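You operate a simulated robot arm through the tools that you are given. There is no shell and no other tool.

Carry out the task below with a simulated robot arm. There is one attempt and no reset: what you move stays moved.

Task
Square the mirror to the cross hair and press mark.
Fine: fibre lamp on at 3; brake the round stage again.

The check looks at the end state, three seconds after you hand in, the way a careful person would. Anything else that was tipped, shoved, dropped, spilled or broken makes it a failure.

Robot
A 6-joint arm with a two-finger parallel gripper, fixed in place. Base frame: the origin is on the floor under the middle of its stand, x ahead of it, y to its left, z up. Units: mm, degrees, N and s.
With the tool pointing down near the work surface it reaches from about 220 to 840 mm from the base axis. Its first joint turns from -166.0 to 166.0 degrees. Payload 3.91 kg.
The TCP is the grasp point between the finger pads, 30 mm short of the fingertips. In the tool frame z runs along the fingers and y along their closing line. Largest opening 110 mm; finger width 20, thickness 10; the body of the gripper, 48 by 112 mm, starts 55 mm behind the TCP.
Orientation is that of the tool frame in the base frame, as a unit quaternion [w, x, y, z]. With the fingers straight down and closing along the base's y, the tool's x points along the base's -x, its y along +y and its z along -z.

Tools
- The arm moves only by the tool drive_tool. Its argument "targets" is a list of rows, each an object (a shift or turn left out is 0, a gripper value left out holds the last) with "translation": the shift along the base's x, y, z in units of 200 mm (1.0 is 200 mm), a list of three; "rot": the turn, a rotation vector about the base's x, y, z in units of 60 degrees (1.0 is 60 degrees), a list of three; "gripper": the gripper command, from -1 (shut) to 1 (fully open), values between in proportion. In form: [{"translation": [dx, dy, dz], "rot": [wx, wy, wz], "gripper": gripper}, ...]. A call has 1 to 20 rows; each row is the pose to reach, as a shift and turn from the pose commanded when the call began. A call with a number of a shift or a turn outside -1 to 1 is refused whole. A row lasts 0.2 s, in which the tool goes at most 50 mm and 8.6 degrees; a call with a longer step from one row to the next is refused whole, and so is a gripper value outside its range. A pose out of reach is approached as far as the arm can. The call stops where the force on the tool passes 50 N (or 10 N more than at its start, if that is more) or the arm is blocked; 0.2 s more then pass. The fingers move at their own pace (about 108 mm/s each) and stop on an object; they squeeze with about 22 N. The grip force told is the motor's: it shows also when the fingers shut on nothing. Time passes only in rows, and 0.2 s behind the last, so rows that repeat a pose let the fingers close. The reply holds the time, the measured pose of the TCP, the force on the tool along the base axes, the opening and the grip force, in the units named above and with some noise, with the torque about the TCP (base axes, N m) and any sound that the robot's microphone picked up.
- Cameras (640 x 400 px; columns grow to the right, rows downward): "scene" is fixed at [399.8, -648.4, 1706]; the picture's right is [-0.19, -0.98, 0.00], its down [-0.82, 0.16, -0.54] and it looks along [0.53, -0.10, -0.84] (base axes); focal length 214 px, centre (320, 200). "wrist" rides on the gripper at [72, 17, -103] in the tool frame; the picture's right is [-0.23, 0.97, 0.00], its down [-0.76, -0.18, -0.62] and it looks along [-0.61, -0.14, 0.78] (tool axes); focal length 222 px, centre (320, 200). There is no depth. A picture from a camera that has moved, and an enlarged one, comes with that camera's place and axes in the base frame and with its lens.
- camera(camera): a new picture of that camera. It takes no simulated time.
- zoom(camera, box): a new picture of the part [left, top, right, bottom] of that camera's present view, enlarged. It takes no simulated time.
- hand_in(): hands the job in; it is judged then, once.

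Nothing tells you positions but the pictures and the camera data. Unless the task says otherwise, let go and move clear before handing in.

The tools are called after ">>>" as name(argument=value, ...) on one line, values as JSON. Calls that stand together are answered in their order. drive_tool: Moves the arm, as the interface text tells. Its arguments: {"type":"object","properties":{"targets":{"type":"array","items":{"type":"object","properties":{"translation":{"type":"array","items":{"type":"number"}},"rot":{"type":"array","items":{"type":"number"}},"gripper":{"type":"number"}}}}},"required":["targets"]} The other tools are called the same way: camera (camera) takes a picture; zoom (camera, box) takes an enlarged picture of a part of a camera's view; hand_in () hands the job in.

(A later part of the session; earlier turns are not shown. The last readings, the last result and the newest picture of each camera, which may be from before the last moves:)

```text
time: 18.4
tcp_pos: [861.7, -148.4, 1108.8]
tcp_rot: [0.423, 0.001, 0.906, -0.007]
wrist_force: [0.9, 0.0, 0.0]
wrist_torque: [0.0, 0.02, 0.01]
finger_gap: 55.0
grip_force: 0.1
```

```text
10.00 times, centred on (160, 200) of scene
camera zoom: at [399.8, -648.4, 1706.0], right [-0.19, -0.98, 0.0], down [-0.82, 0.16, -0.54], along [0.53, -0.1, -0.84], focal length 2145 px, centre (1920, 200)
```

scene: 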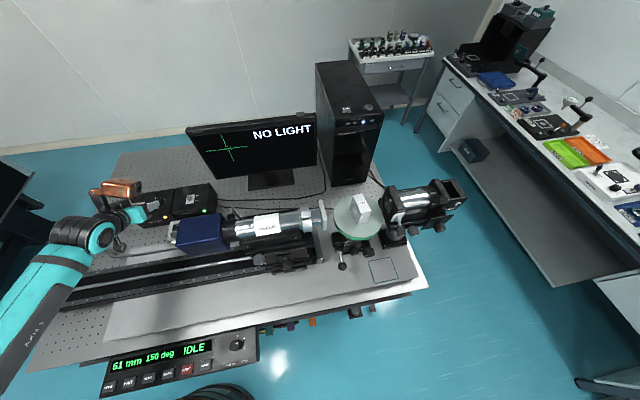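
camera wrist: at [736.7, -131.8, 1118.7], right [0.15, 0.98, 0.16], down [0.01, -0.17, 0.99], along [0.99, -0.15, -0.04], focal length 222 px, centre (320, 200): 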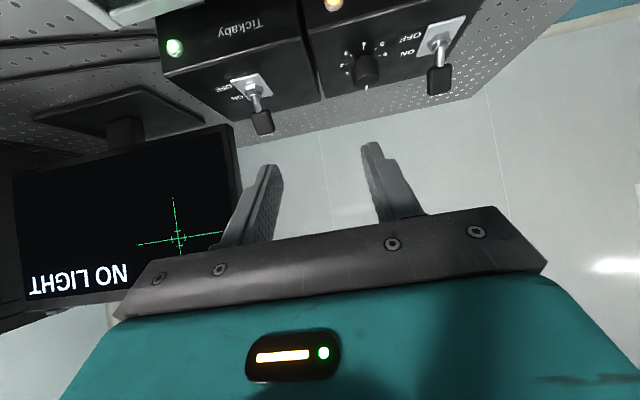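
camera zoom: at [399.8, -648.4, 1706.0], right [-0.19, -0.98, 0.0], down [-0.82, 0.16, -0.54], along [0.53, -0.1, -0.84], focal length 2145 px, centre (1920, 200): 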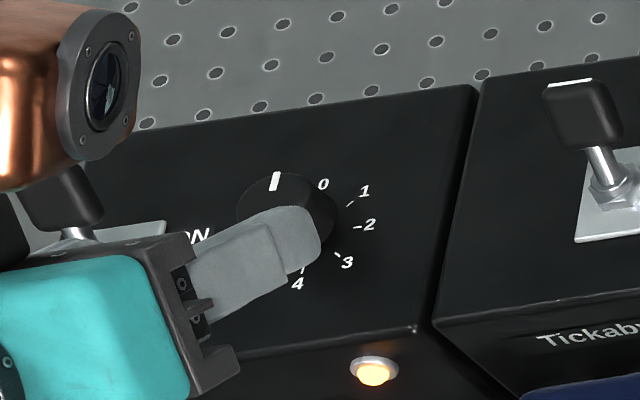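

I've refined the dial axis to about (974, -99), with its top near z 1000 and 45° between numbers. I'll swing the tool azimuth by +34° and hover over the dial.

>>> drive_tool(targets=[{"rot": [0, 0, 0.1133], "gripper": 0}, {"rot": [0, 0, 0.2267]}, {"rot": [0, 0, 0.34]}, {"rot": [0, 0, 0.4533]}, {"rot": [0, 0, 0.5667]}])

>>> drive_tool(targets=[{"translation": [0.2, 0.08, -0.05], "gripper": 0}, {"translation": [0.4, 0.16, -0.15]}, {"translation": [0.5, 0.204, -0.26]}])

>>> camera(camera="wrist")

>>> zoom(camera="scene", box=[75, 150, 235, 250])

```text
time: 19.6
tcp_pos: [860.7, -149.1, 1108.5]
tcp_rot: [0.406, -0.266, 0.866, 0.117]
wrist_force: [0.1, -0.6, -0.3]
wrist_torque: [-0.02, 0.0, -0.04]
finger_gap: 54.8
grip_force: 0.0
```

```text
time: 20.4
tcp_pos: [962.6, -109.4, 1056.4]
tcp_rot: [0.406, -0.265, 0.867, 0.117]
wrist_force: [-0.3, 0.3, 0.3]
wrist_torque: [-0.03, 0.0, -0.05]
finger_gap: 55.2
grip_force: 0.0
```

```text
taken
camera wrist: at [848.6, -165.1, 1067.0], right [-0.42, 0.89, 0.16], down [0.1, -0.13, 0.99], along [0.9, 0.43, -0.04], focal length 222 px, centre (320, 200)
```

wrist: 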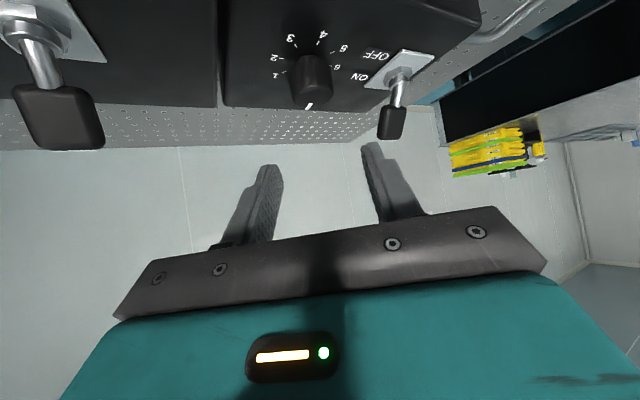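

```text
4.00 times, centred on (155, 200) of scene
camera zoom: at [399.8, -648.4, 1706.0], right [-0.19, -0.98, 0.0], down [-0.82, 0.16, -0.54], along [0.53, -0.1, -0.84], focal length 858 px, centre (980, 200)
```

zoom: 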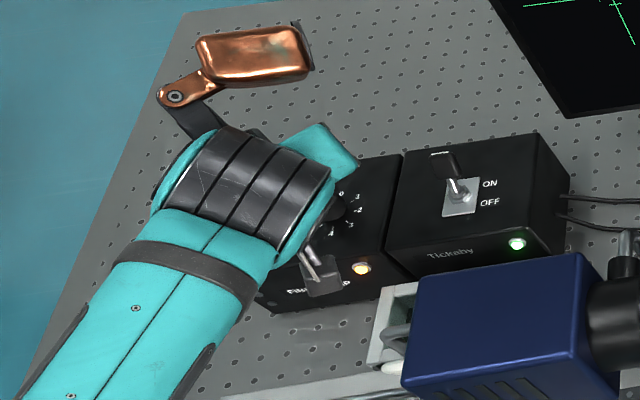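

The dial is just ahead of and below the open fingers. I'll zoom in once more to measure the offset between the fingers and the dial.

>>> zoom(camera="wrist", box=[240, 10, 440, 130])

```text
3.20 times, centred on (340, 70) of wrist
camera zoom: at [848.6, -165.1, 1067.0], right [-0.42, 0.89, 0.16], down [0.1, -0.13, 0.99], along [0.9, 0.43, -0.04], focal length 711 px, centre (256, 616)
```

zoom: 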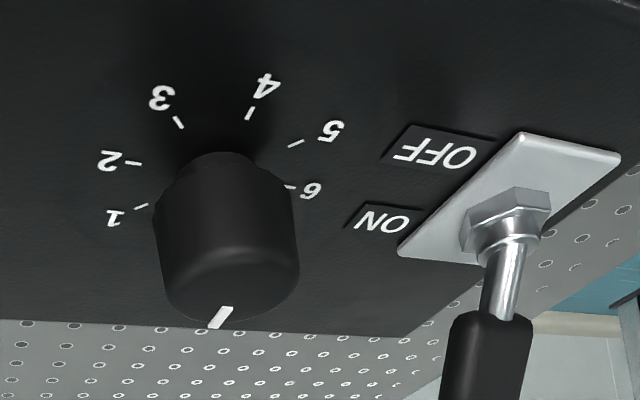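

The measured dial axis is (972.8, -99.5) with the panel at z ≈ 974. I'll descend so the finger pads straddle it.

>>> drive_tool(targets=[{"translation": [-0.01, 0, -0.1], "gripper": 0}, {"translation": [-0.01, 0, -0.18]}, {"translation": [-0.01, 0, -0.24]}])

>>> camera(camera="wrist")

```text
time: 21.2
tcp_pos: [960.0, -108.7, 1007.2]
tcp_rot: [0.406, -0.265, 0.867, 0.117]
wrist_force: [0.5, 0.2, 0.1]
wrist_torque: [-0.02, 0.03, -0.01]
finger_gap: 54.5
grip_force: 0.0
```

```text
taken
camera wrist: at [846.9, -164.2, 1018.2], right [-0.42, 0.89, 0.16], down [0.1, -0.13, 0.99], along [0.9, 0.43, -0.04], focal length 222 px, centre (320, 200)
```

wrist: 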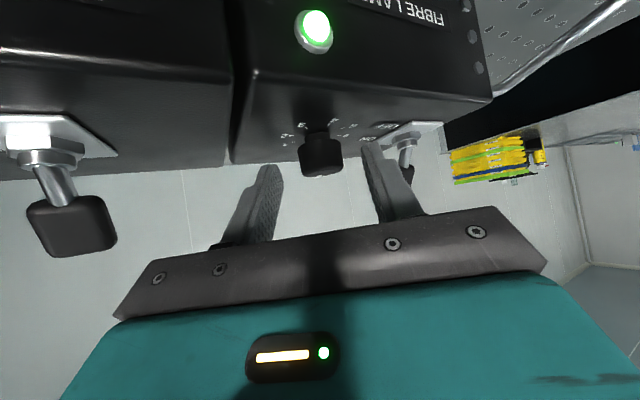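

The fingers straddle the dial. I'll close gently in steps and watch the side force to check the centring.

>>> drive_tool(targets=[{"gripper": -0.2}, {"gripper": -0.4}, {"gripper": -0.4}])

>>> drive_tool(targets=[{"gripper": -0.5}, {"gripper": -0.6}, {"gripper": -0.6}])

>>> camera(camera="wrist")

```text
time: 22.0
tcp_pos: [960.8, -108.7, 1006.8]
tcp_rot: [0.406, -0.266, 0.867, 0.117]
wrist_force: [-0.6, -0.3, -0.1]
wrist_torque: [0.02, 0.02, 0.02]
finger_gap: 33.0
grip_force: 0.1
```

```text
time: 22.8
tcp_pos: [961.1, -107.4, 1007.9]
tcp_rot: [0.407, -0.265, 0.866, 0.118]
wrist_force: [-12.6, 11.5, -2.7]
wrist_torque: [0.66, 0.83, 0.26]
finger_gap: 27.6
grip_force: 44.8
```

```text
taken
camera wrist: at [846.4, -163.0, 1018.2], right [-0.42, 0.89, 0.16], down [0.1, -0.13, 0.99], along [0.9, 0.43, -0.04], focal length 222 px, centre (320, 200)
```

wrist: 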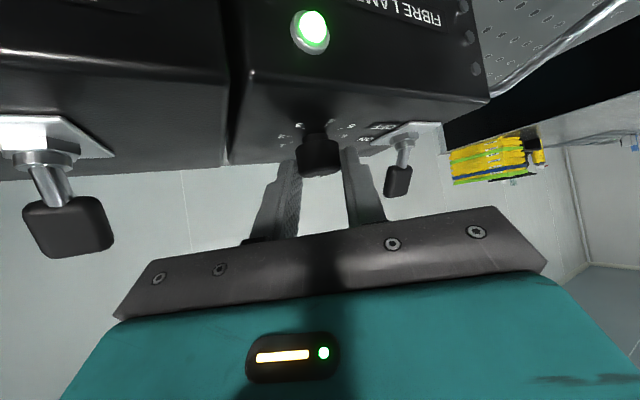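

The dial is gripped at 27.6 mm, with about 16 N of side load along the closing line. I'll shift the tool roughly 1 mm along that line to centre it.

>>> drive_tool(targets=[{"translation": [-0.0028, 0.0042, 0], "gripper": -0.6}, {"translation": [-0.0028, 0.0042, 0]}])

```text
time: 23.4
tcp_pos: [959.8, -106.7, 1007.1]
tcp_rot: [0.405, -0.265, 0.867, 0.117]
wrist_force: [-7.1, 10.8, -4.6]
wrist_torque: [0.87, 0.33, 0.22]
finger_gap: 27.5
grip_force: 45.2
```

>>> drive_tool(targets=[{"translation": [-0.0055, 0.0083, 0], "gripper": -0.6}, {"translation": [-0.0055, 0.0083, 0]}])

```text
time: 24.0
tcp_pos: [959.9, -106.9, 1006.4]
tcp_rot: [0.406, -0.265, 0.867, 0.117]
wrist_force: [21.6, 0.6, 2.8]
wrist_torque: [0.3, -0.02, -0.15]
finger_gap: 27.2
grip_force: 45.2
```

The side load reversed sign, so the centre is about 1 mm back. I'll re-centre and start turning the dial clockwise about its vertical axis, 34° first, to check that it follows.

>>> drive_tool(targets=[{"translation": [0.0026, -0.004, 0], "gripper": -0.8}, {"translation": [-0.0026, 0.0046, 0], "rot": [0, 0, -0.1406]}, {"translation": [-0.0066, 0.0137, 0], "rot": [0, 0, -0.28125]}, {"translation": [-0.0092, 0.0234, 0], "rot": [0, 0, -0.4219]}, {"translation": [-0.0103, 0.0333, 0], "rot": [0, 0, -0.5625]}])

>>> zoom(camera="wrist", box=[220, 60, 440, 220])

>>> zoom(camera="scene", box=[75, 110, 325, 255])

```text
time: 25.2
tcp_pos: [956.8, -96.3, 1007.4]
tcp_rot: [0.422, -0.003, 0.906, -0.006]
wrist_force: [20.7, 18.1, 6.6]
wrist_torque: [0.8, -0.12, 0.3]
finger_gap: 27.7
grip_force: 45.4
```

```text
2.50 times, centred on (330, 140) of wrist
camera zoom: at [831.5, -80.3, 1018.3], right [0.15, 0.98, 0.16], down [0.01, -0.16, 0.99], along [0.99, -0.14, -0.04], focal length 555 px, centre (295, 350)
```

zoom: 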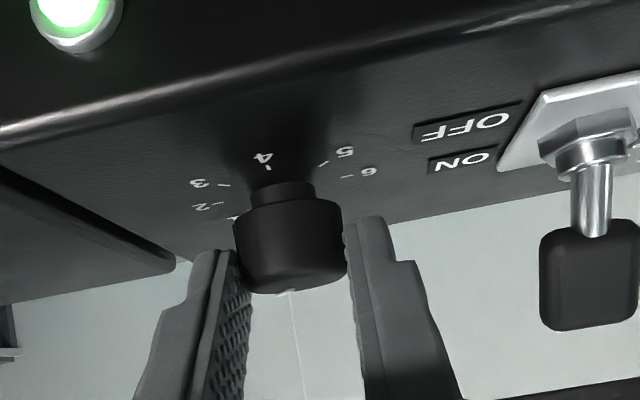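

```text
2.56 times, centred on (200, 182) of scene
camera zoom: at [399.8, -648.4, 1706.0], right [-0.19, -0.98, 0.0], down [-0.82, 0.16, -0.54], along [0.53, -0.1, -0.84], focal length 549 px, centre (627, 245)
```

zoom: 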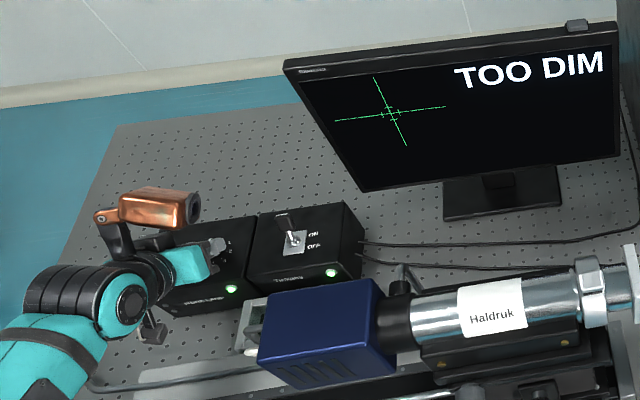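

The monitor now says "TOO DIM", so the dial is turning. The side load shows the true axis is about 1.5 mm farther in x and y, so I'll correct that before continuing.

>>> drive_tool(targets=[{"translation": [0.006, 0.006, 0], "gripper": -0.8}, {"translation": [0.006, 0.006, 0]}])

>>> zoom(camera="wrist", box=[260, 80, 400, 190])

```text
time: 25.8
tcp_pos: [957.0, -97.4, 1006.7]
tcp_rot: [0.422, -0.002, 0.906, -0.006]
wrist_force: [0.6, 17.6, 3.8]
wrist_torque: [1.05, -0.71, 0.33]
finger_gap: 27.4
grip_force: 45.3
```

```text
3.64 times, centred on (330, 135) of wrist
camera zoom: at [831.5, -80.2, 1018.4], right [0.15, 0.98, 0.16], down [0.01, -0.16, 0.99], along [0.99, -0.14, -0.04], focal length 808 px, centre (284, 436)
```

zoom: 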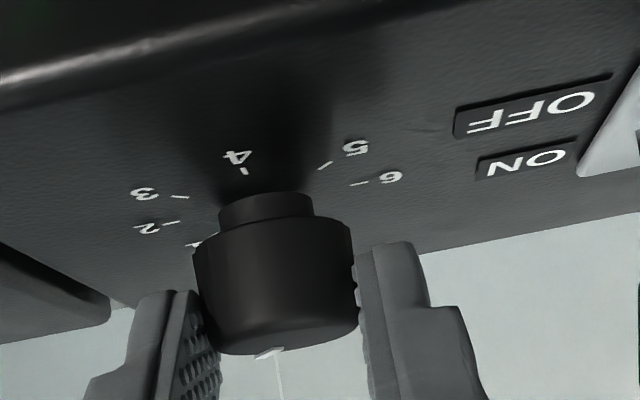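

>>> drive_tool(targets=[{"translation": [0, 0.006, 0], "gripper": -0.8}, {"translation": [0, 0.006, 0]}])

>>> drive_tool(targets=[{"translation": [0, 0.004, 0], "gripper": -0.8}, {"translation": [0, 0.004, 0]}])

```text
time: 26.4
tcp_pos: [956.7, -97.8, 1007.7]
tcp_rot: [0.422, -0.002, 0.906, -0.007]
wrist_force: [-8.6, 15.4, 1.1]
wrist_torque: [0.9, -0.31, 0.25]
finger_gap: 27.5
grip_force: 45.2
```

```text
time: 27.0
tcp_pos: [957.3, -98.1, 1007.0]
tcp_rot: [0.423, -0.002, 0.906, -0.006]
wrist_force: [-6.9, 6.8, 0.4]
wrist_torque: [0.75, 0.54, 0.15]
finger_gap: 27.6
grip_force: 44.4
```

>>> zoom(camera="scene", box=[130, 180, 190, 220])

>>> zoom(camera="wrist", box=[260, 80, 400, 190])

```text
10.00 times, centred on (160, 200) of scene
camera zoom: at [399.8, -648.4, 1706.0], right [-0.19, -0.98, 0.0], down [-0.82, 0.16, -0.54], along [0.53, -0.1, -0.84], focal length 2145 px, centre (1920, 200)
```

zoom: 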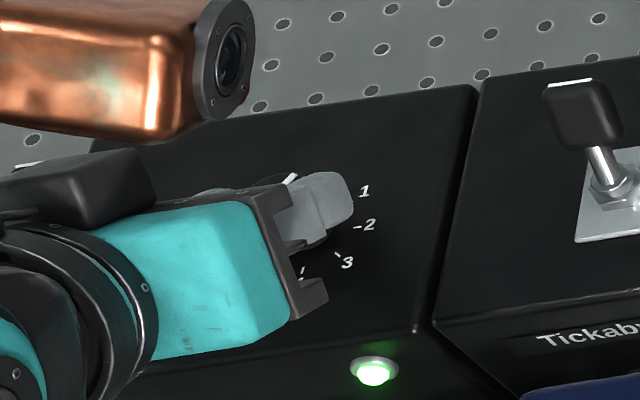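

```text
3.64 times, centred on (330, 135) of wrist
camera zoom: at [831.5, -80.0, 1018.4], right [0.15, 0.98, 0.16], down [0.01, -0.17, 0.99], along [0.99, -0.14, -0.04], focal length 808 px, centre (284, 436)
```

zoom: 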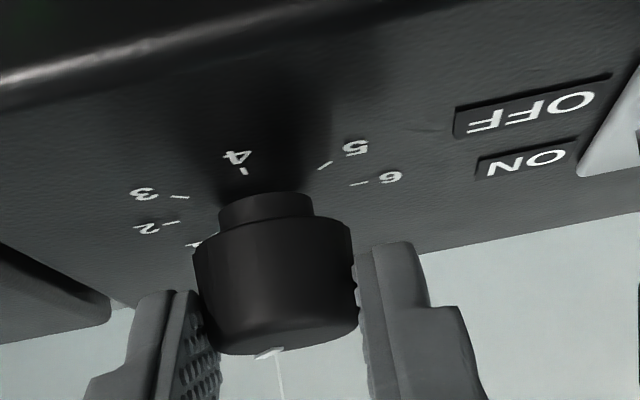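

The pointer is partway between 0 and 1 and following the fingers. I'll continue turning another 34° about the corrected axis.

>>> drive_tool(targets=[{"translation": [0.0008, 0.0111, 0], "rot": [0, 0, -0.1417], "gripper": -1}, {"translation": [0.0033, 0.0219, 0], "rot": [0, 0, -0.2833]}, {"translation": [0.0073, 0.0323, 0], "rot": [0, 0, -0.425]}, {"translation": [0.0128, 0.0419, 0], "rot": [0, 0, -0.5667]}])

>>> zoom(camera="scene", box=[130, 180, 190, 220])

>>> zoom(camera="scene", box=[185, 110, 325, 190])

>>> zoom(camera="wrist", box=[260, 80, 400, 190])

```text
time: 28.0
tcp_pos: [960.7, -86.9, 1007.5]
tcp_rot: [0.402, 0.263, 0.867, -0.13]
wrist_force: [-5.6, 9.5, 0.1]
wrist_torque: [0.49, 0.07, 0.05]
finger_gap: 27.3
grip_force: 44.5
```

```text
10.00 times, centred on (160, 200) of scene
camera zoom: at [399.8, -648.4, 1706.0], right [-0.19, -0.98, 0.0], down [-0.82, 0.16, -0.54], along [0.53, -0.1, -0.84], focal length 2145 px, centre (1920, 200)
```

zoom: 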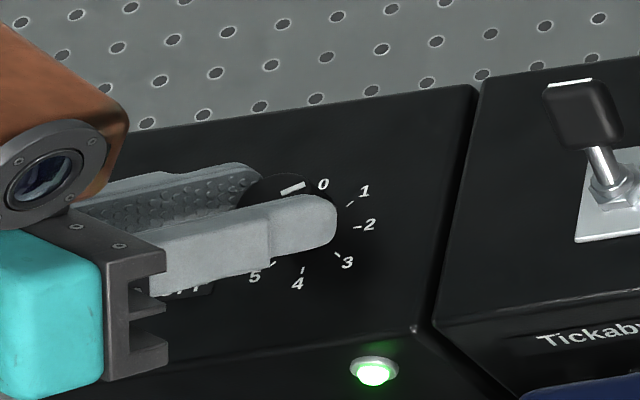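

```text
4.57 times, centred on (255, 150) of scene
camera zoom: at [399.8, -648.4, 1706.0], right [-0.19, -0.98, 0.0], down [-0.82, 0.16, -0.54], along [0.53, -0.1, -0.84], focal length 980 px, centre (617, 429)
```

zoom: 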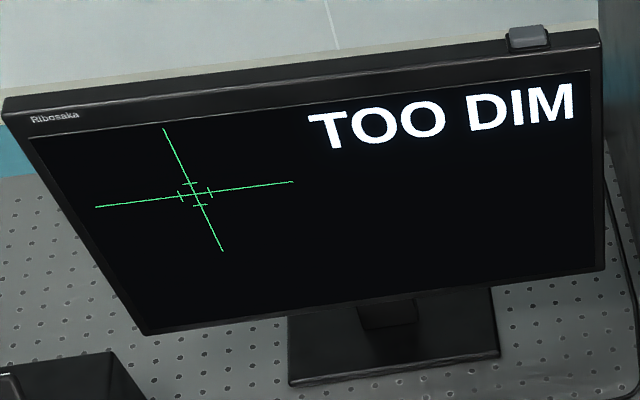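

```text
3.64 times, centred on (330, 135) of wrist
camera zoom: at [866.0, -2.7, 1018.5], right [0.67, 0.73, 0.16], down [-0.08, -0.14, 0.99], along [0.74, -0.67, -0.04], focal length 808 px, centre (284, 436)
```

zoom: 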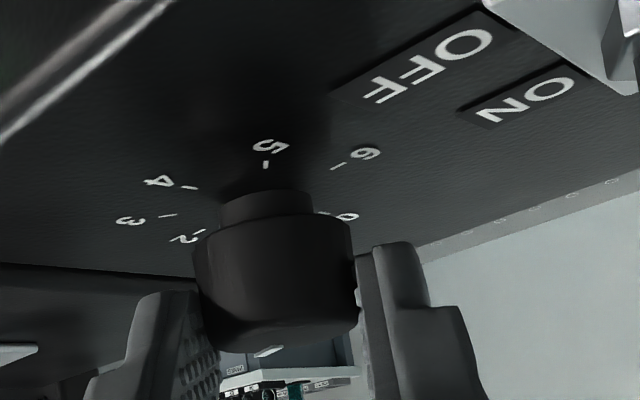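

The pointer is now near 1.4, about 65° turned. I'll open, swing back around the dial to the other side and regrasp for the rest.

>>> drive_tool(targets=[{"gripper": 0}, {"gripper": 0}, {"translation": [-0.0055, -0.0097, 0], "rot": [0, 0, 0.1417]}, {"translation": [-0.0096, -0.02, 0], "rot": [0, 0, 0.2833]}, {"translation": [-0.012, -0.0309, 0], "rot": [0, 0, 0.425]}, {"translation": [-0.0128, -0.0419, 0], "rot": [0, 0, 0.5667]}, {"translation": [-0.012, -0.053, 0], "rot": [0, 0, 0.7083]}, {"translation": [-0.0096, -0.0639, 0], "rot": [0, 0, 0.85]}, {"translation": [-0.0055, -0.0742, 0], "rot": [0, 0, 0.9917]}])

>>> camera(camera="wrist")

>>> zoom(camera="scene", box=[130, 180, 190, 220])

```text
time: 30.0
tcp_pos: [959.0, -102.5, 1007.1]
tcp_rot: [0.414, -0.203, 0.883, 0.088]
wrist_force: [-0.3, 0.0, 0.4]
wrist_torque: [-0.04, 0.04, 0.0]
finger_gap: 54.7
grip_force: 0.2
```

```text
taken
camera wrist: at [838.4, -141.5, 1018.8], right [-0.29, 0.94, 0.16], down [0.08, -0.14, 0.99], along [0.95, 0.3, -0.04], focal length 222 px, centre (320, 200)
```

wrist: 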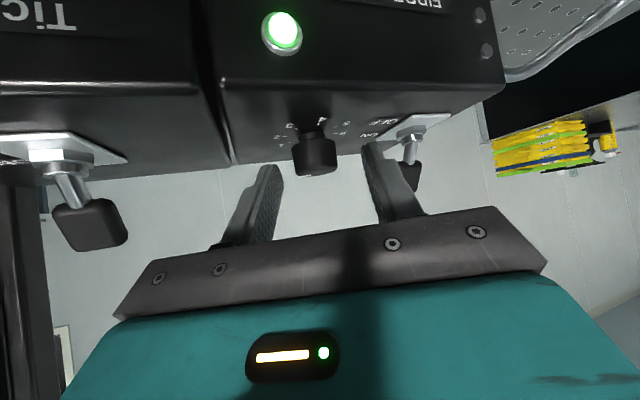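

```text
10.00 times, centred on (160, 200) of scene
camera zoom: at [399.8, -648.4, 1706.0], right [-0.19, -0.98, 0.0], down [-0.82, 0.16, -0.54], along [0.53, -0.1, -0.84], focal length 2145 px, centre (1920, 200)
```

zoom: 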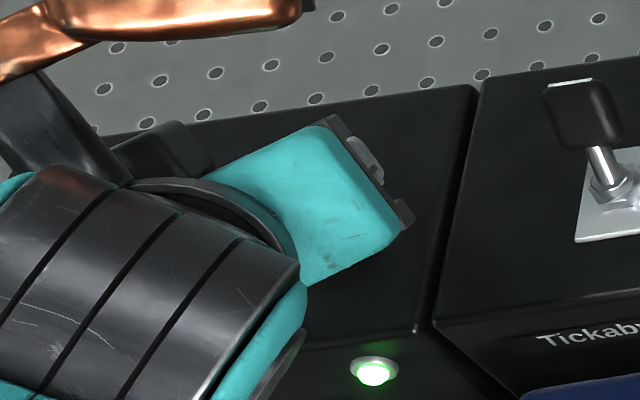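

The arm is back at +25° with clear space around the dial. I'll continue to +38° and regrasp.

>>> drive_tool(targets=[{"translation": [0.0039, -0.0072, 0], "rot": [0, 0, 0.1042], "gripper": 0}, {"translation": [0.0086, -0.0139, 0], "rot": [0, 0, 0.2083]}, {"translation": [0.0086, -0.0139, 0], "rot": [0, 0, 0.2083], "gripper": -0.4}, {"translation": [0.0086, -0.0139, 0], "rot": [0, 0, 0.2083], "gripper": -0.6}, {"translation": [0.0086, -0.0139, 0], "rot": [0, 0, 0.2083], "gripper": -1}, {"translation": [0.0086, -0.0139, 0], "rot": [0, 0, 0.2083], "gripper": -1}])

>>> zoom(camera="wrist", box=[260, 80, 400, 190])

```text
time: 31.4
tcp_pos: [960.7, -107.1, 1008.2]
tcp_rot: [0.403, -0.297, 0.856, 0.131]
wrist_force: [24.2, -31.4, 14.5]
wrist_torque: [-0.43, 0.05, -0.71]
finger_gap: 27.7
grip_force: 45.8
```

```text
3.64 times, centred on (330, 135) of wrist
camera zoom: at [851.7, -171.5, 1018.9], right [-0.48, 0.86, 0.16], down [0.11, -0.12, 0.99], along [0.87, 0.49, -0.03], focal length 808 px, centre (284, 436)
```

zoom: 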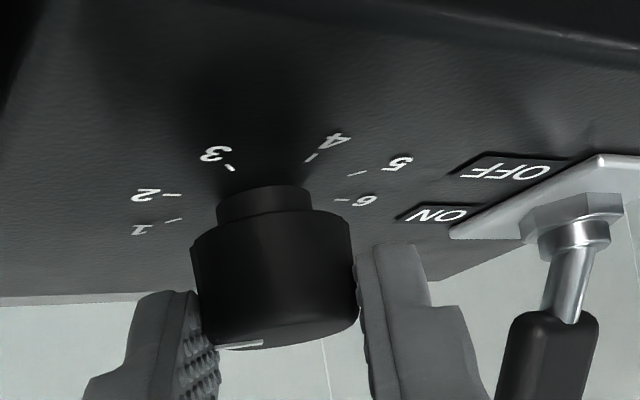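

The side load is about 40 N along the closing line, so the tool is off by a couple of millimetres; I'll shift it to relieve that.

>>> drive_tool(targets=[{"translation": [0.0046, -0.0059, 0], "gripper": -1}, {"translation": [0.0046, -0.0059, 0]}])

>>> drive_tool(targets=[{"translation": [0.0031, -0.0039, 0], "gripper": -1}, {"translation": [0.0031, -0.0039, 0]}])

```text
time: 32.0
tcp_pos: [961.9, -106.6, 1008.1]
tcp_rot: [0.402, -0.297, 0.856, 0.132]
wrist_force: [16.3, -32.1, 14.3]
wrist_torque: [-0.14, -0.46, -0.61]
finger_gap: 27.6
grip_force: 44.5
```

```text
time: 32.6
tcp_pos: [961.6, -107.0, 1007.9]
tcp_rot: [0.401, -0.297, 0.856, 0.132]
wrist_force: [7.5, -22.3, 15.4]
wrist_torque: [0.16, -0.16, -0.36]
finger_gap: 27.8
grip_force: 45.0
```

>>> drive_tool(targets=[{"translation": [0.0062, -0.0079, 0], "gripper": -1}, {"translation": [0.0062, -0.0079, 0]}])

>>> zoom(camera="scene", box=[120, 170, 200, 225])

```text
time: 33.2
tcp_pos: [961.8, -107.1, 1008.8]
tcp_rot: [0.4, -0.298, 0.856, 0.133]
wrist_force: [-17.5, -5.6, 9.2]
wrist_torque: [0.41, 0.67, 0.1]
finger_gap: 27.5
grip_force: 45.0
```

```text
7.27 times, centred on (160, 198) of scene
camera zoom: at [399.8, -648.4, 1706.0], right [-0.19, -0.98, 0.0], down [-0.82, 0.16, -0.54], along [0.53, -0.1, -0.84], focal length 1560 px, centre (1484, 218)
```

zoom: 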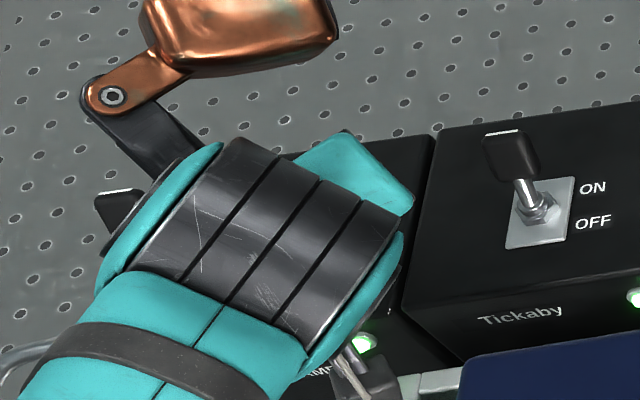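

The grip is now roughly centred with small loads. I'll rotate the dial clockwise another ~59° around its measured axis (973, -98).

>>> drive_tool(targets=[{"translation": [-0.009, 0.0115, 0], "rot": [0, 0, -0.1417], "gripper": -1}, {"translation": [-0.0165, 0.0237, 0], "rot": [0, 0, -0.2833]}, {"translation": [-0.0227, 0.0366, 0], "rot": [0, 0, -0.425]}, {"translation": [-0.0244, 0.0471, 0], "rot": [0, 0, -0.5667]}, {"translation": [-0.0246, 0.0578, 0], "rot": [0, 0, -0.7083]}, {"translation": [-0.0231, 0.0684, 0], "rot": [0, 0, -0.85]}, {"translation": [-0.0201, 0.0787, 0], "rot": [0, 0, -0.9917]}])

>>> zoom(camera="scene", box=[130, 180, 190, 220])

>>> zoom(camera="scene", box=[185, 110, 325, 190])

```text
time: 34.8
tcp_pos: [959.5, -91.4, 1007.1]
tcp_rot: [0.415, 0.166, 0.89, -0.085]
wrist_force: [10.0, 15.5, 15.5]
wrist_torque: [0.88, -0.05, 0.3]
finger_gap: 27.3
grip_force: 44.9
```

```text
10.00 times, centred on (160, 200) of scene
camera zoom: at [399.8, -648.4, 1706.0], right [-0.19, -0.98, 0.0], down [-0.82, 0.16, -0.54], along [0.53, -0.1, -0.84], focal length 2145 px, centre (1920, 200)
```

zoom: 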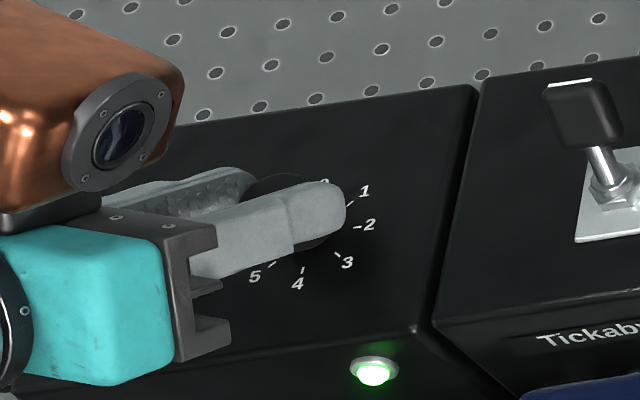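

```text
4.57 times, centred on (255, 150) of scene
camera zoom: at [399.8, -648.4, 1706.0], right [-0.19, -0.98, 0.0], down [-0.82, 0.16, -0.54], along [0.53, -0.1, -0.84], focal length 980 px, centre (617, 429)
```

zoom: 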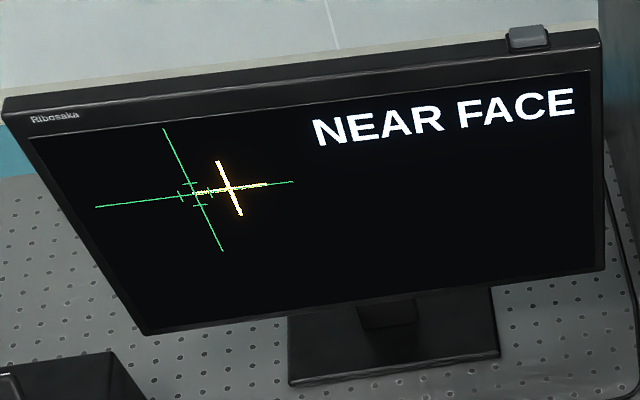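

The monitor now shows an orange cross to the right of the green cross hair, with the message "NEAR FACE". I'll check where the lamp dial pointer is.

>>> zoom(camera="wrist", box=[260, 80, 400, 190])

>>> zoom(camera="scene", box=[145, 188, 170, 208])

```text
3.64 times, centred on (330, 135) of wrist
camera zoom: at [849.6, -29.5, 1019.0], right [0.49, 0.85, 0.16], down [-0.05, -0.16, 0.99], along [0.87, -0.49, -0.03], focal length 808 px, centre (284, 436)
```

zoom: 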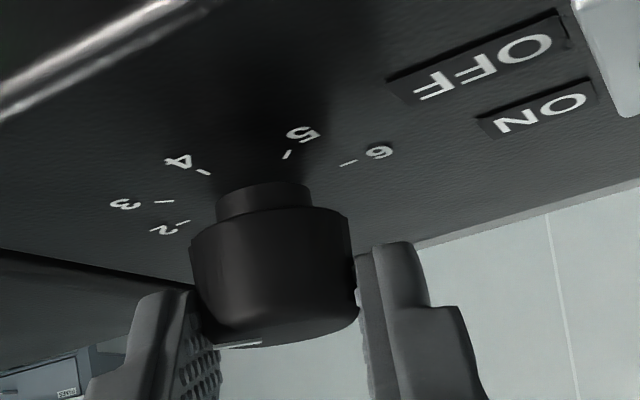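

```text
16.00 times, centred on (158, 198) of scene
camera zoom: at [399.8, -648.4, 1706.0], right [-0.19, -0.98, 0.0], down [-0.82, 0.16, -0.54], along [0.53, -0.1, -0.84], focal length 3432 px, centre (2920, 232)
```

zoom: 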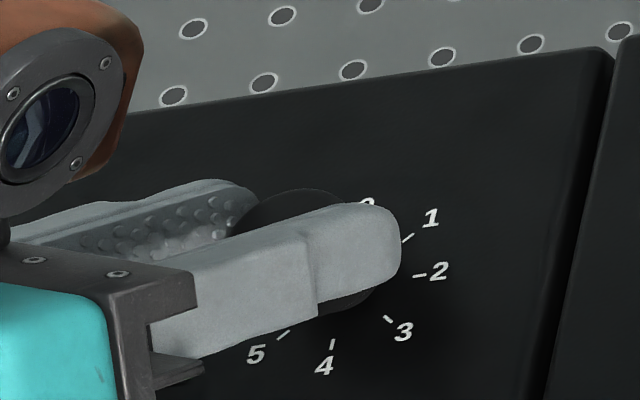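

The pointer turned with the tool and should be near 2.8. I'll turn another 9° and then release to read it.

>>> drive_tool(targets=[{"translation": [0.0024, 0.0052, 0], "rot": [0, 0, -0.075], "gripper": -1}, {"translation": [0.0048, 0.0104, 0], "rot": [0, 0, -0.15]}, {"translation": [0.0048, 0.0104, 0], "rot": [0, 0, -0.15], "gripper": -0.3}, {"translation": [0.0048, 0.0104, 0], "rot": [0, 0, -0.15], "gripper": 0}])

>>> drive_tool(targets=[{"translation": [-0.05, 0.03, 0.05], "gripper": 0}, {"translation": [-0.13, 0.08, 0.15]}, {"translation": [-0.25, 0.15, 0.25]}, {"translation": [-0.4, 0.2, 0.35]}])

>>> zoom(camera="scene", box=[130, 180, 190, 220])

>>> zoom(camera="wrist", box=[160, 0, 400, 150])

```text
time: 35.8
tcp_pos: [961.2, -90.0, 1006.6]
tcp_rot: [0.406, 0.236, 0.875, -0.116]
wrist_force: [-0.8, -0.3, 0.3]
wrist_torque: [0.01, 0.0, 0.02]
finger_gap: 55.0
grip_force: 0.1
```

```text
time: 36.8
tcp_pos: [882.1, -51.2, 1077.4]
tcp_rot: [0.405, 0.236, 0.876, -0.117]
wrist_force: [1.2, 0.3, -0.3]
wrist_torque: [0.0, 0.01, 0.01]
finger_gap: 54.9
grip_force: 0.1
```

```text
10.00 times, centred on (160, 200) of scene
camera zoom: at [399.8, -648.4, 1706.0], right [-0.19, -0.98, 0.0], down [-0.82, 0.16, -0.54], along [0.53, -0.1, -0.84], focal length 2145 px, centre (1920, 200)
```

zoom: 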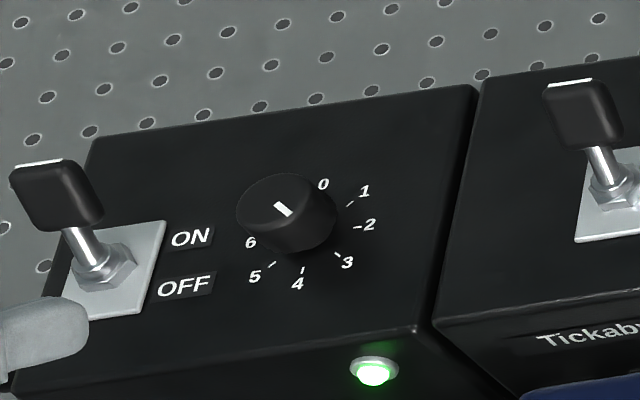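

```text
2.67 times, centred on (280, 75) of wrist
camera zoom: at [782.4, 27.2, 1088.1], right [0.62, 0.77, 0.16], down [-0.07, -0.15, 0.99], along [0.78, -0.63, -0.04], focal length 592 px, centre (427, 533)
```

zoom: 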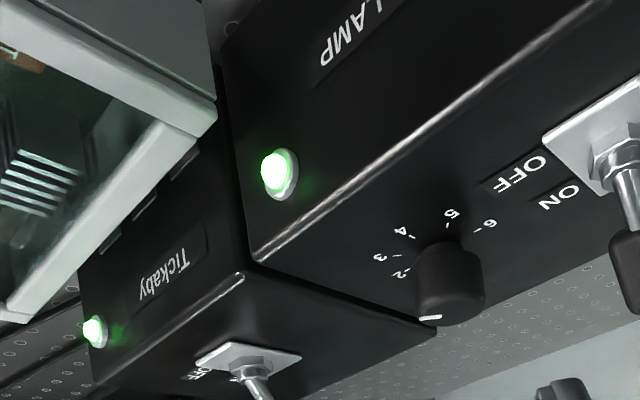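

The pointer looks close to 3. I'll zoom in tightly to verify it, and read the monitor and controller display.

>>> zoom(camera="scene", box=[150, 193, 170, 207])

>>> zoom(camera="scene", box=[185, 110, 325, 190])

>>> zoom(camera="scene", box=[95, 320, 265, 400])

```text
16.00 times, centred on (160, 200) of scene
camera zoom: at [399.8, -648.4, 1706.0], right [-0.19, -0.98, 0.0], down [-0.82, 0.16, -0.54], along [0.53, -0.1, -0.84], focal length 3432 px, centre (2880, 200)
```

zoom: 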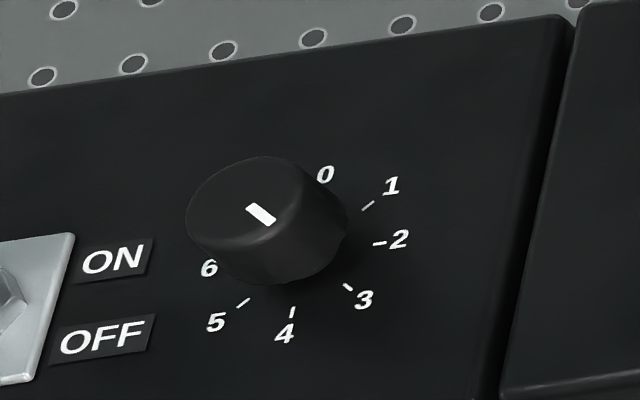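

```text
4.57 times, centred on (255, 150) of scene
camera zoom: at [399.8, -648.4, 1706.0], right [-0.19, -0.98, 0.0], down [-0.82, 0.16, -0.54], along [0.53, -0.1, -0.84], focal length 980 px, centre (617, 429)
```

zoom: 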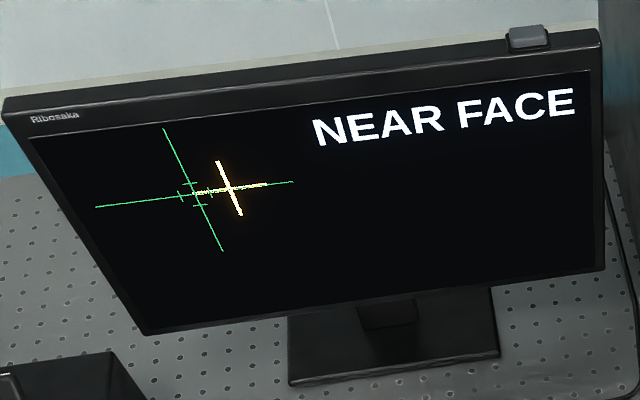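

```text
3.76 times, centred on (180, 360) of scene
camera zoom: at [399.8, -648.4, 1706.0], right [-0.19, -0.98, 0.0], down [-0.82, 0.16, -0.54], along [0.53, -0.1, -0.84], focal length 807 px, centre (847, -402)
```

zoom: 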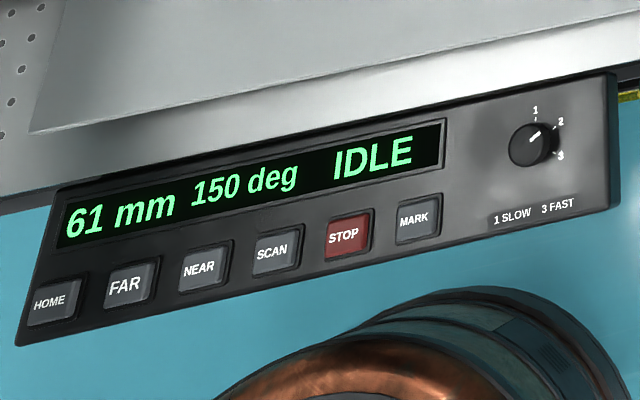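

The lamp dial pointer lines up with 3, and the returned cross is level with but right of the cross hair. Next I'll retreat high and swing around toward the round stage to inspect it closely.

>>> drive_tool(targets=[{"translation": [-0.15, 0.02, 0.15], "gripper": 0}, {"translation": [-0.32, 0, 0.3]}, {"translation": [-0.5, 0, 0.45]}, {"translation": [-0.68, 0, 0.6]}, {"translation": [-0.84, 0, 0.75]}, {"translation": [-1.0, -0.1, 0.85]}, {"translation": [-1.0, -0.3, 0.85]}])

>>> drive_tool(targets=[{"translation": [-0.15, -0.15, 0], "gripper": 0}, {"translation": [-0.3, -0.3, 0]}, {"translation": [-0.4, -0.5, 0]}, {"translation": [-0.5, -0.7, 0]}, {"translation": [-0.6, -0.9, 0], "rot": [0, 0, -0.1]}, {"translation": [-0.6, -1.0, 0], "rot": [0, 0, -0.2]}, {"translation": [-0.6, -1.0, 0], "rot": [0, 0, -0.34]}])

>>> camera(camera="wrist")

>>> camera(camera="scene")

```text
time: 38.4
tcp_pos: [680.5, -110.6, 1248.3]
tcp_rot: [0.406, 0.236, 0.875, -0.118]
wrist_force: [0.1, -0.1, 0.2]
wrist_torque: [0.01, -0.02, 0.01]
finger_gap: 55.0
grip_force: 0.1
```

```text
time: 40.0
tcp_pos: [560.4, -311.4, 1247.5]
tcp_rot: [0.379, 0.388, 0.819, -0.187]
wrist_force: [-0.4, 0.2, 0.1]
wrist_torque: [0.0, -0.02, 0.01]
finger_gap: 55.2
grip_force: 0.1
```

```text
taken
camera wrist: at [494.6, -202.9, 1258.7], right [0.85, 0.5, 0.16], down [-0.12, -0.11, 0.99], along [0.51, -0.86, -0.04], focal length 222 px, centre (320, 200)
```

wrist: 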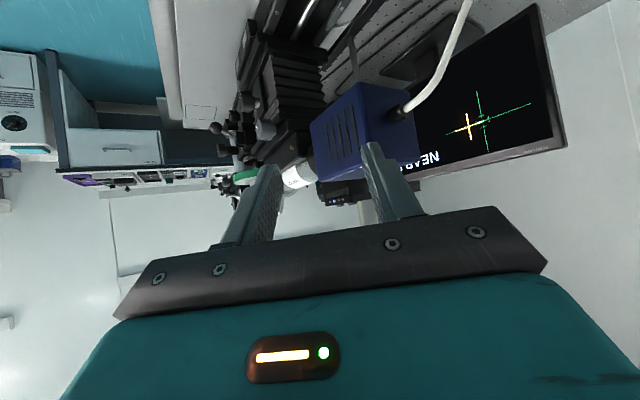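

```text
taken
```

scene: 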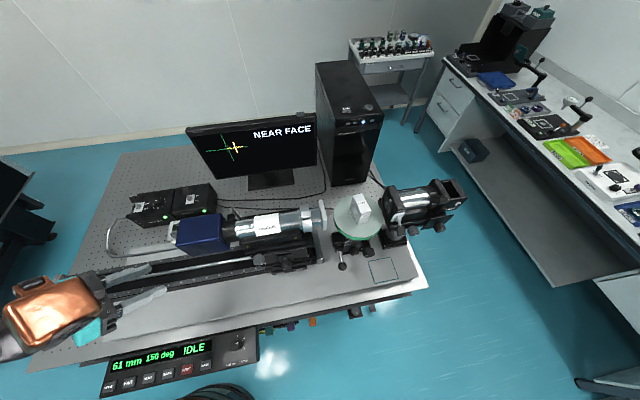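

I'm high and clear over the left of the table. I'll move along the front toward the stage side.

>>> drive_tool(targets=[{"translation": [-0.18, -0.15, 0], "gripper": 0}, {"translation": [-0.35, -0.3, 0]}, {"translation": [-0.5, -0.48, 0]}, {"translation": [-0.6, -0.68, 0]}, {"translation": [-0.65, -0.88, 0]}, {"translation": [-0.65, -1.0, 0]}])

>>> camera(camera="wrist")

>>> camera(camera="scene")

```text
time: 41.4
tcp_pos: [430.2, -510.5, 1248.5]
tcp_rot: [0.379, 0.387, 0.819, -0.187]
wrist_force: [-0.1, 0.8, 0.5]
wrist_torque: [-0.02, 0.0, 0.01]
finger_gap: 54.8
grip_force: 0.0
```

```text
taken
camera wrist: at [364.5, -402.3, 1259.1], right [0.85, 0.5, 0.16], down [-0.12, -0.11, 0.99], along [0.51, -0.86, -0.04], focal length 222 px, centre (320, 200)
```

wrist: 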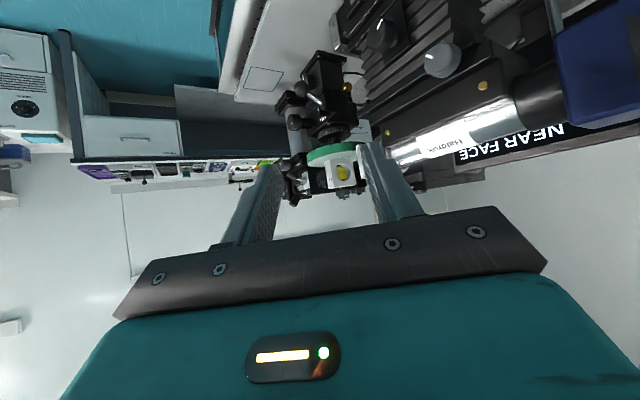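

```text
taken
```

scene: 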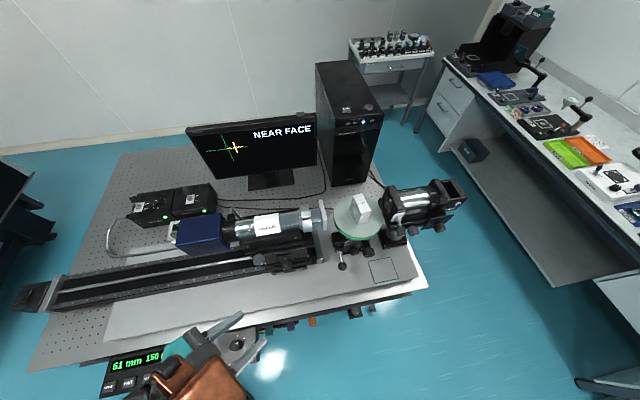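

>>> zoom(camera="wrist", box=[260, 40, 420, 220])

>>> zoom(camera="wrist", box=[270, 50, 370, 150])

>>> zoom(camera="wrist", box=[330, 0, 570, 170])

```text
2.22 times, centred on (340, 130) of wrist
camera zoom: at [364.5, -402.3, 1259.1], right [0.85, 0.5, 0.16], down [-0.12, -0.11, 0.99], along [0.51, -0.86, -0.04], focal length 494 px, centre (276, 356)
```

zoom: 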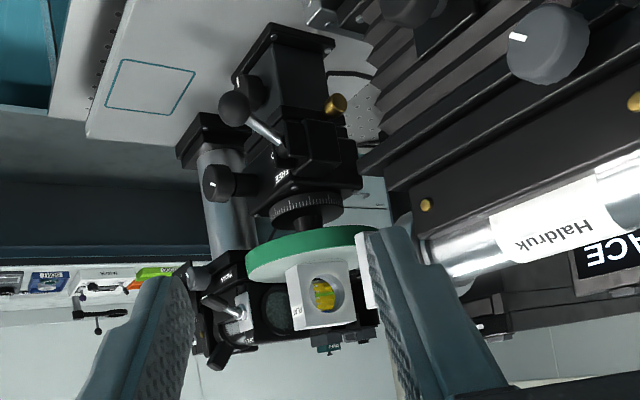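

```text
4.00 times, centred on (320, 100) of wrist
camera zoom: at [364.5, -402.3, 1259.1], right [0.85, 0.5, 0.16], down [-0.12, -0.11, 0.99], along [0.51, -0.86, -0.04], focal length 888 px, centre (320, 600)
```

zoom: 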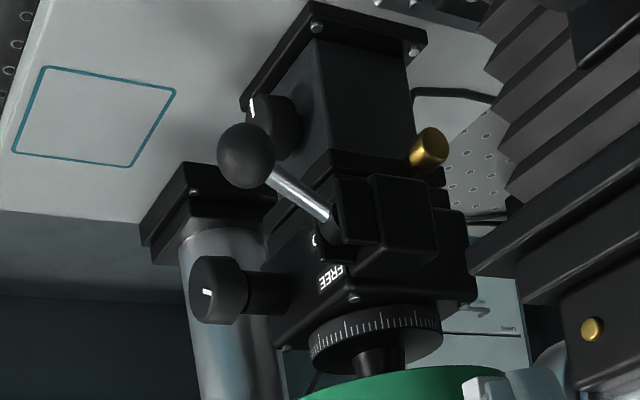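

```text
2.35 times, centred on (450, 85) of wrist
camera zoom: at [364.5, -402.3, 1259.1], right [0.85, 0.5, 0.16], down [-0.12, -0.11, 0.99], along [0.51, -0.86, -0.04], focal length 523 px, centre (14, 471)
```

zoom: 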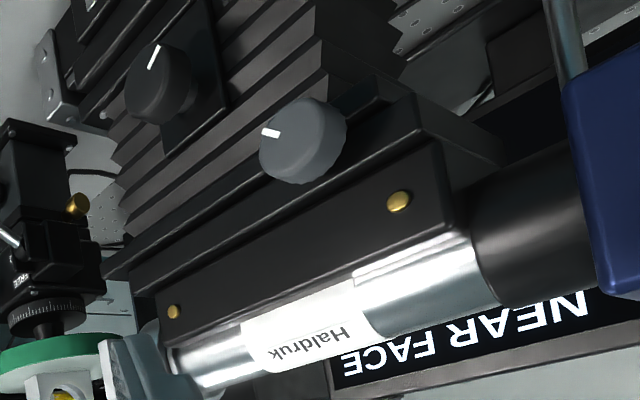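

The FLAT mirror stands on the round stage facing the collimator, and the brake lever ball is at about (574, -753, 1037), now in HOLD. I'll move toward it with the tool swung so the fingers straddle the ball.

>>> drive_tool(targets=[{"translation": [0.02, -0.19, -0.05], "rot": [0, 0, 0.122], "gripper": 0}, {"translation": [0.04, -0.38, -0.12], "rot": [0, 0, 0.244]}, {"translation": [0.07, -0.57, -0.19], "rot": [0, 0, 0.366]}, {"translation": [0.11, -0.76, -0.26], "rot": [0, 0, 0.488]}, {"translation": [0.15, -0.95, -0.34], "rot": [0, 0, 0.61]}])

>>> camera(camera="wrist")

>>> camera(camera="scene")

```text
time: 42.6
tcp_pos: [458.9, -699.6, 1182.0]
tcp_rot: [0.419, 0.109, 0.9, -0.06]
wrist_force: [-0.1, 0.2, 1.7]
wrist_torque: [-0.09, 0.05, -0.09]
finger_gap: 55.0
grip_force: 0.2
```

```text
taken
camera wrist: at [342.0, -653.1, 1192.7], right [0.38, 0.91, 0.16], down [-0.03, -0.16, 0.99], along [0.92, -0.38, -0.03], focal length 222 px, centre (320, 200)
```

wrist: 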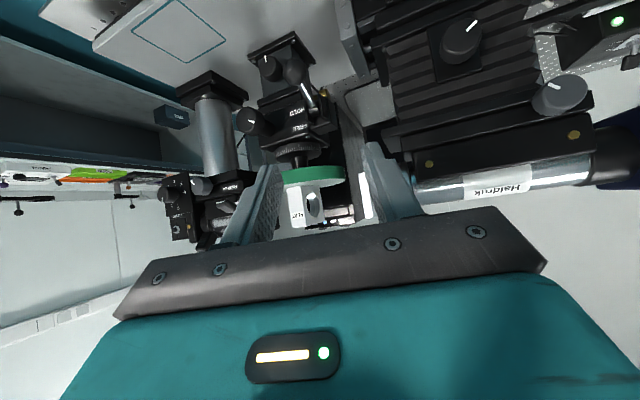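

```text
taken
```

scene: 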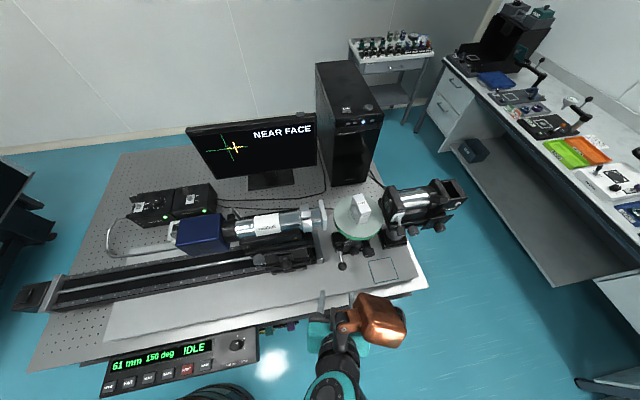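

>>> zoom(camera="wrist", box=[220, 20, 360, 240])

>>> zoom(camera="wrist", box=[225, 25, 345, 145])

>>> zoom(camera="wrist", box=[150, 130, 350, 240])

```text
1.82 times, centred on (290, 130) of wrist
camera zoom: at [342.0, -653.1, 1192.7], right [0.38, 0.91, 0.16], down [-0.03, -0.16, 0.99], along [0.92, -0.38, -0.03], focal length 404 px, centre (374, 327)
```

zoom: 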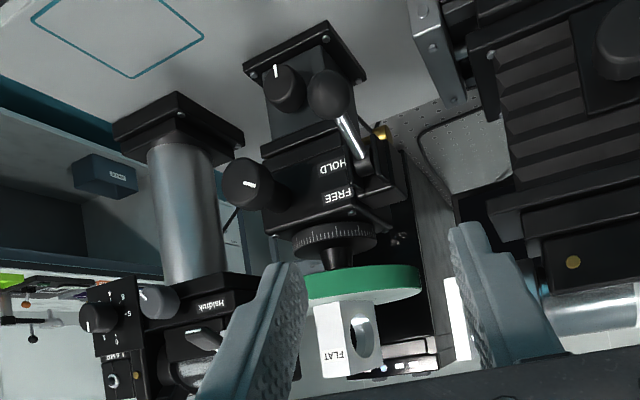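

```text
3.33 times, centred on (285, 85) of wrist
camera zoom: at [342.0, -653.1, 1192.7], right [0.38, 0.91, 0.16], down [-0.03, -0.16, 0.99], along [0.92, -0.38, -0.03], focal length 740 px, centre (437, 583)
```

zoom: 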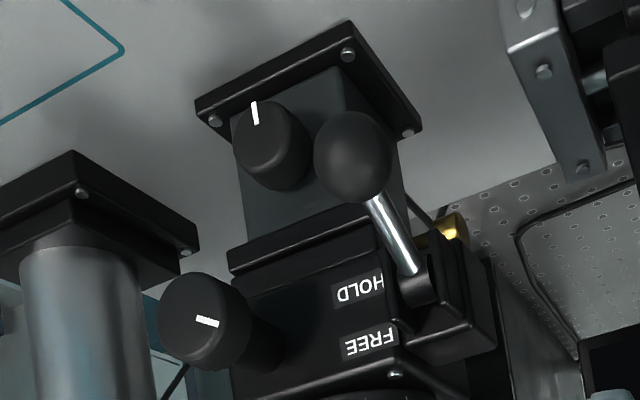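

```text
3.20 times, centred on (250, 185) of wrist
camera zoom: at [342.0, -653.1, 1192.7], right [0.38, 0.91, 0.16], down [-0.03, -0.16, 0.99], along [0.92, -0.38, -0.03], focal length 711 px, centre (544, 248)
```

zoom: 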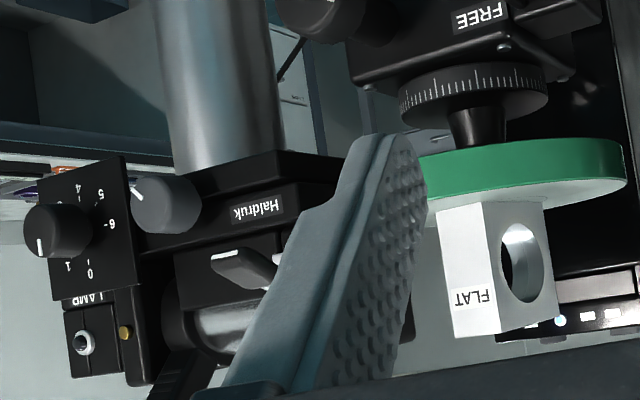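

The labels are clear: HOLD is at the lever's present low position and FREE is above it. I'll approach the ball along the tool axis with the fingers open.

>>> drive_tool(targets=[{"translation": [0.1, -0.085, -0.2], "gripper": 0}, {"translation": [0.195, -0.17, -0.4]}, {"translation": [0.33, -0.21, -0.53]}, {"translation": [0.42, -0.235, -0.61]}])

>>> camera(camera="wrist")

>>> zoom(camera="scene", box=[270, 190, 430, 330])

```text
time: 43.6
tcp_pos: [543.9, -747.9, 1058.0]
tcp_rot: [0.419, 0.11, 0.9, -0.058]
wrist_force: [-0.9, -0.4, 0.3]
wrist_torque: [0.02, 0.0, -0.03]
finger_gap: 55.1
grip_force: 0.1
```

```text
taken
camera wrist: at [426.8, -701.1, 1069.2], right [0.38, 0.91, 0.16], down [-0.03, -0.16, 0.99], along [0.92, -0.38, -0.04], focal length 222 px, centre (320, 200)
```

wrist: 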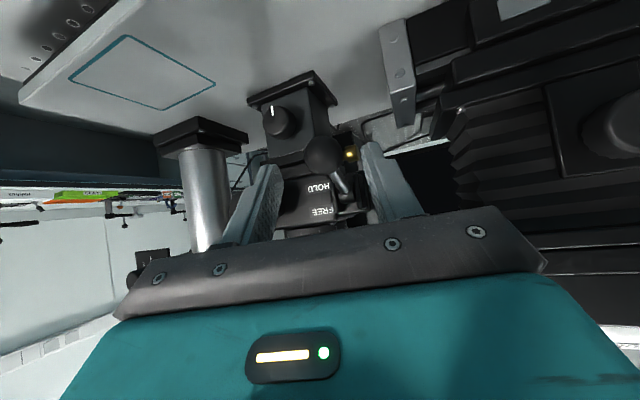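

```text
2.86 times, centred on (350, 260) of scene
camera zoom: at [399.8, -648.4, 1706.0], right [-0.19, -0.98, 0.0], down [-0.82, 0.16, -0.54], along [0.53, -0.1, -0.84], focal length 613 px, centre (234, 29)
```

zoom: 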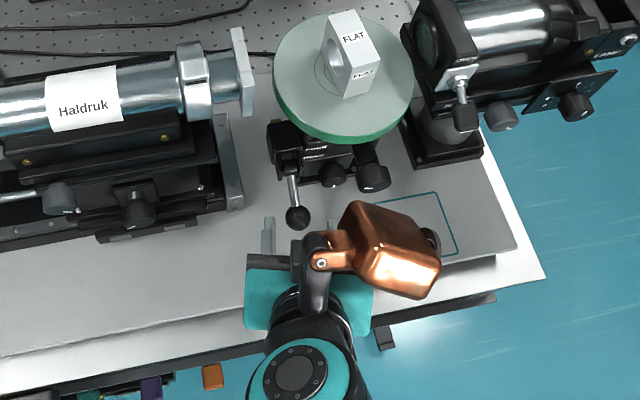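

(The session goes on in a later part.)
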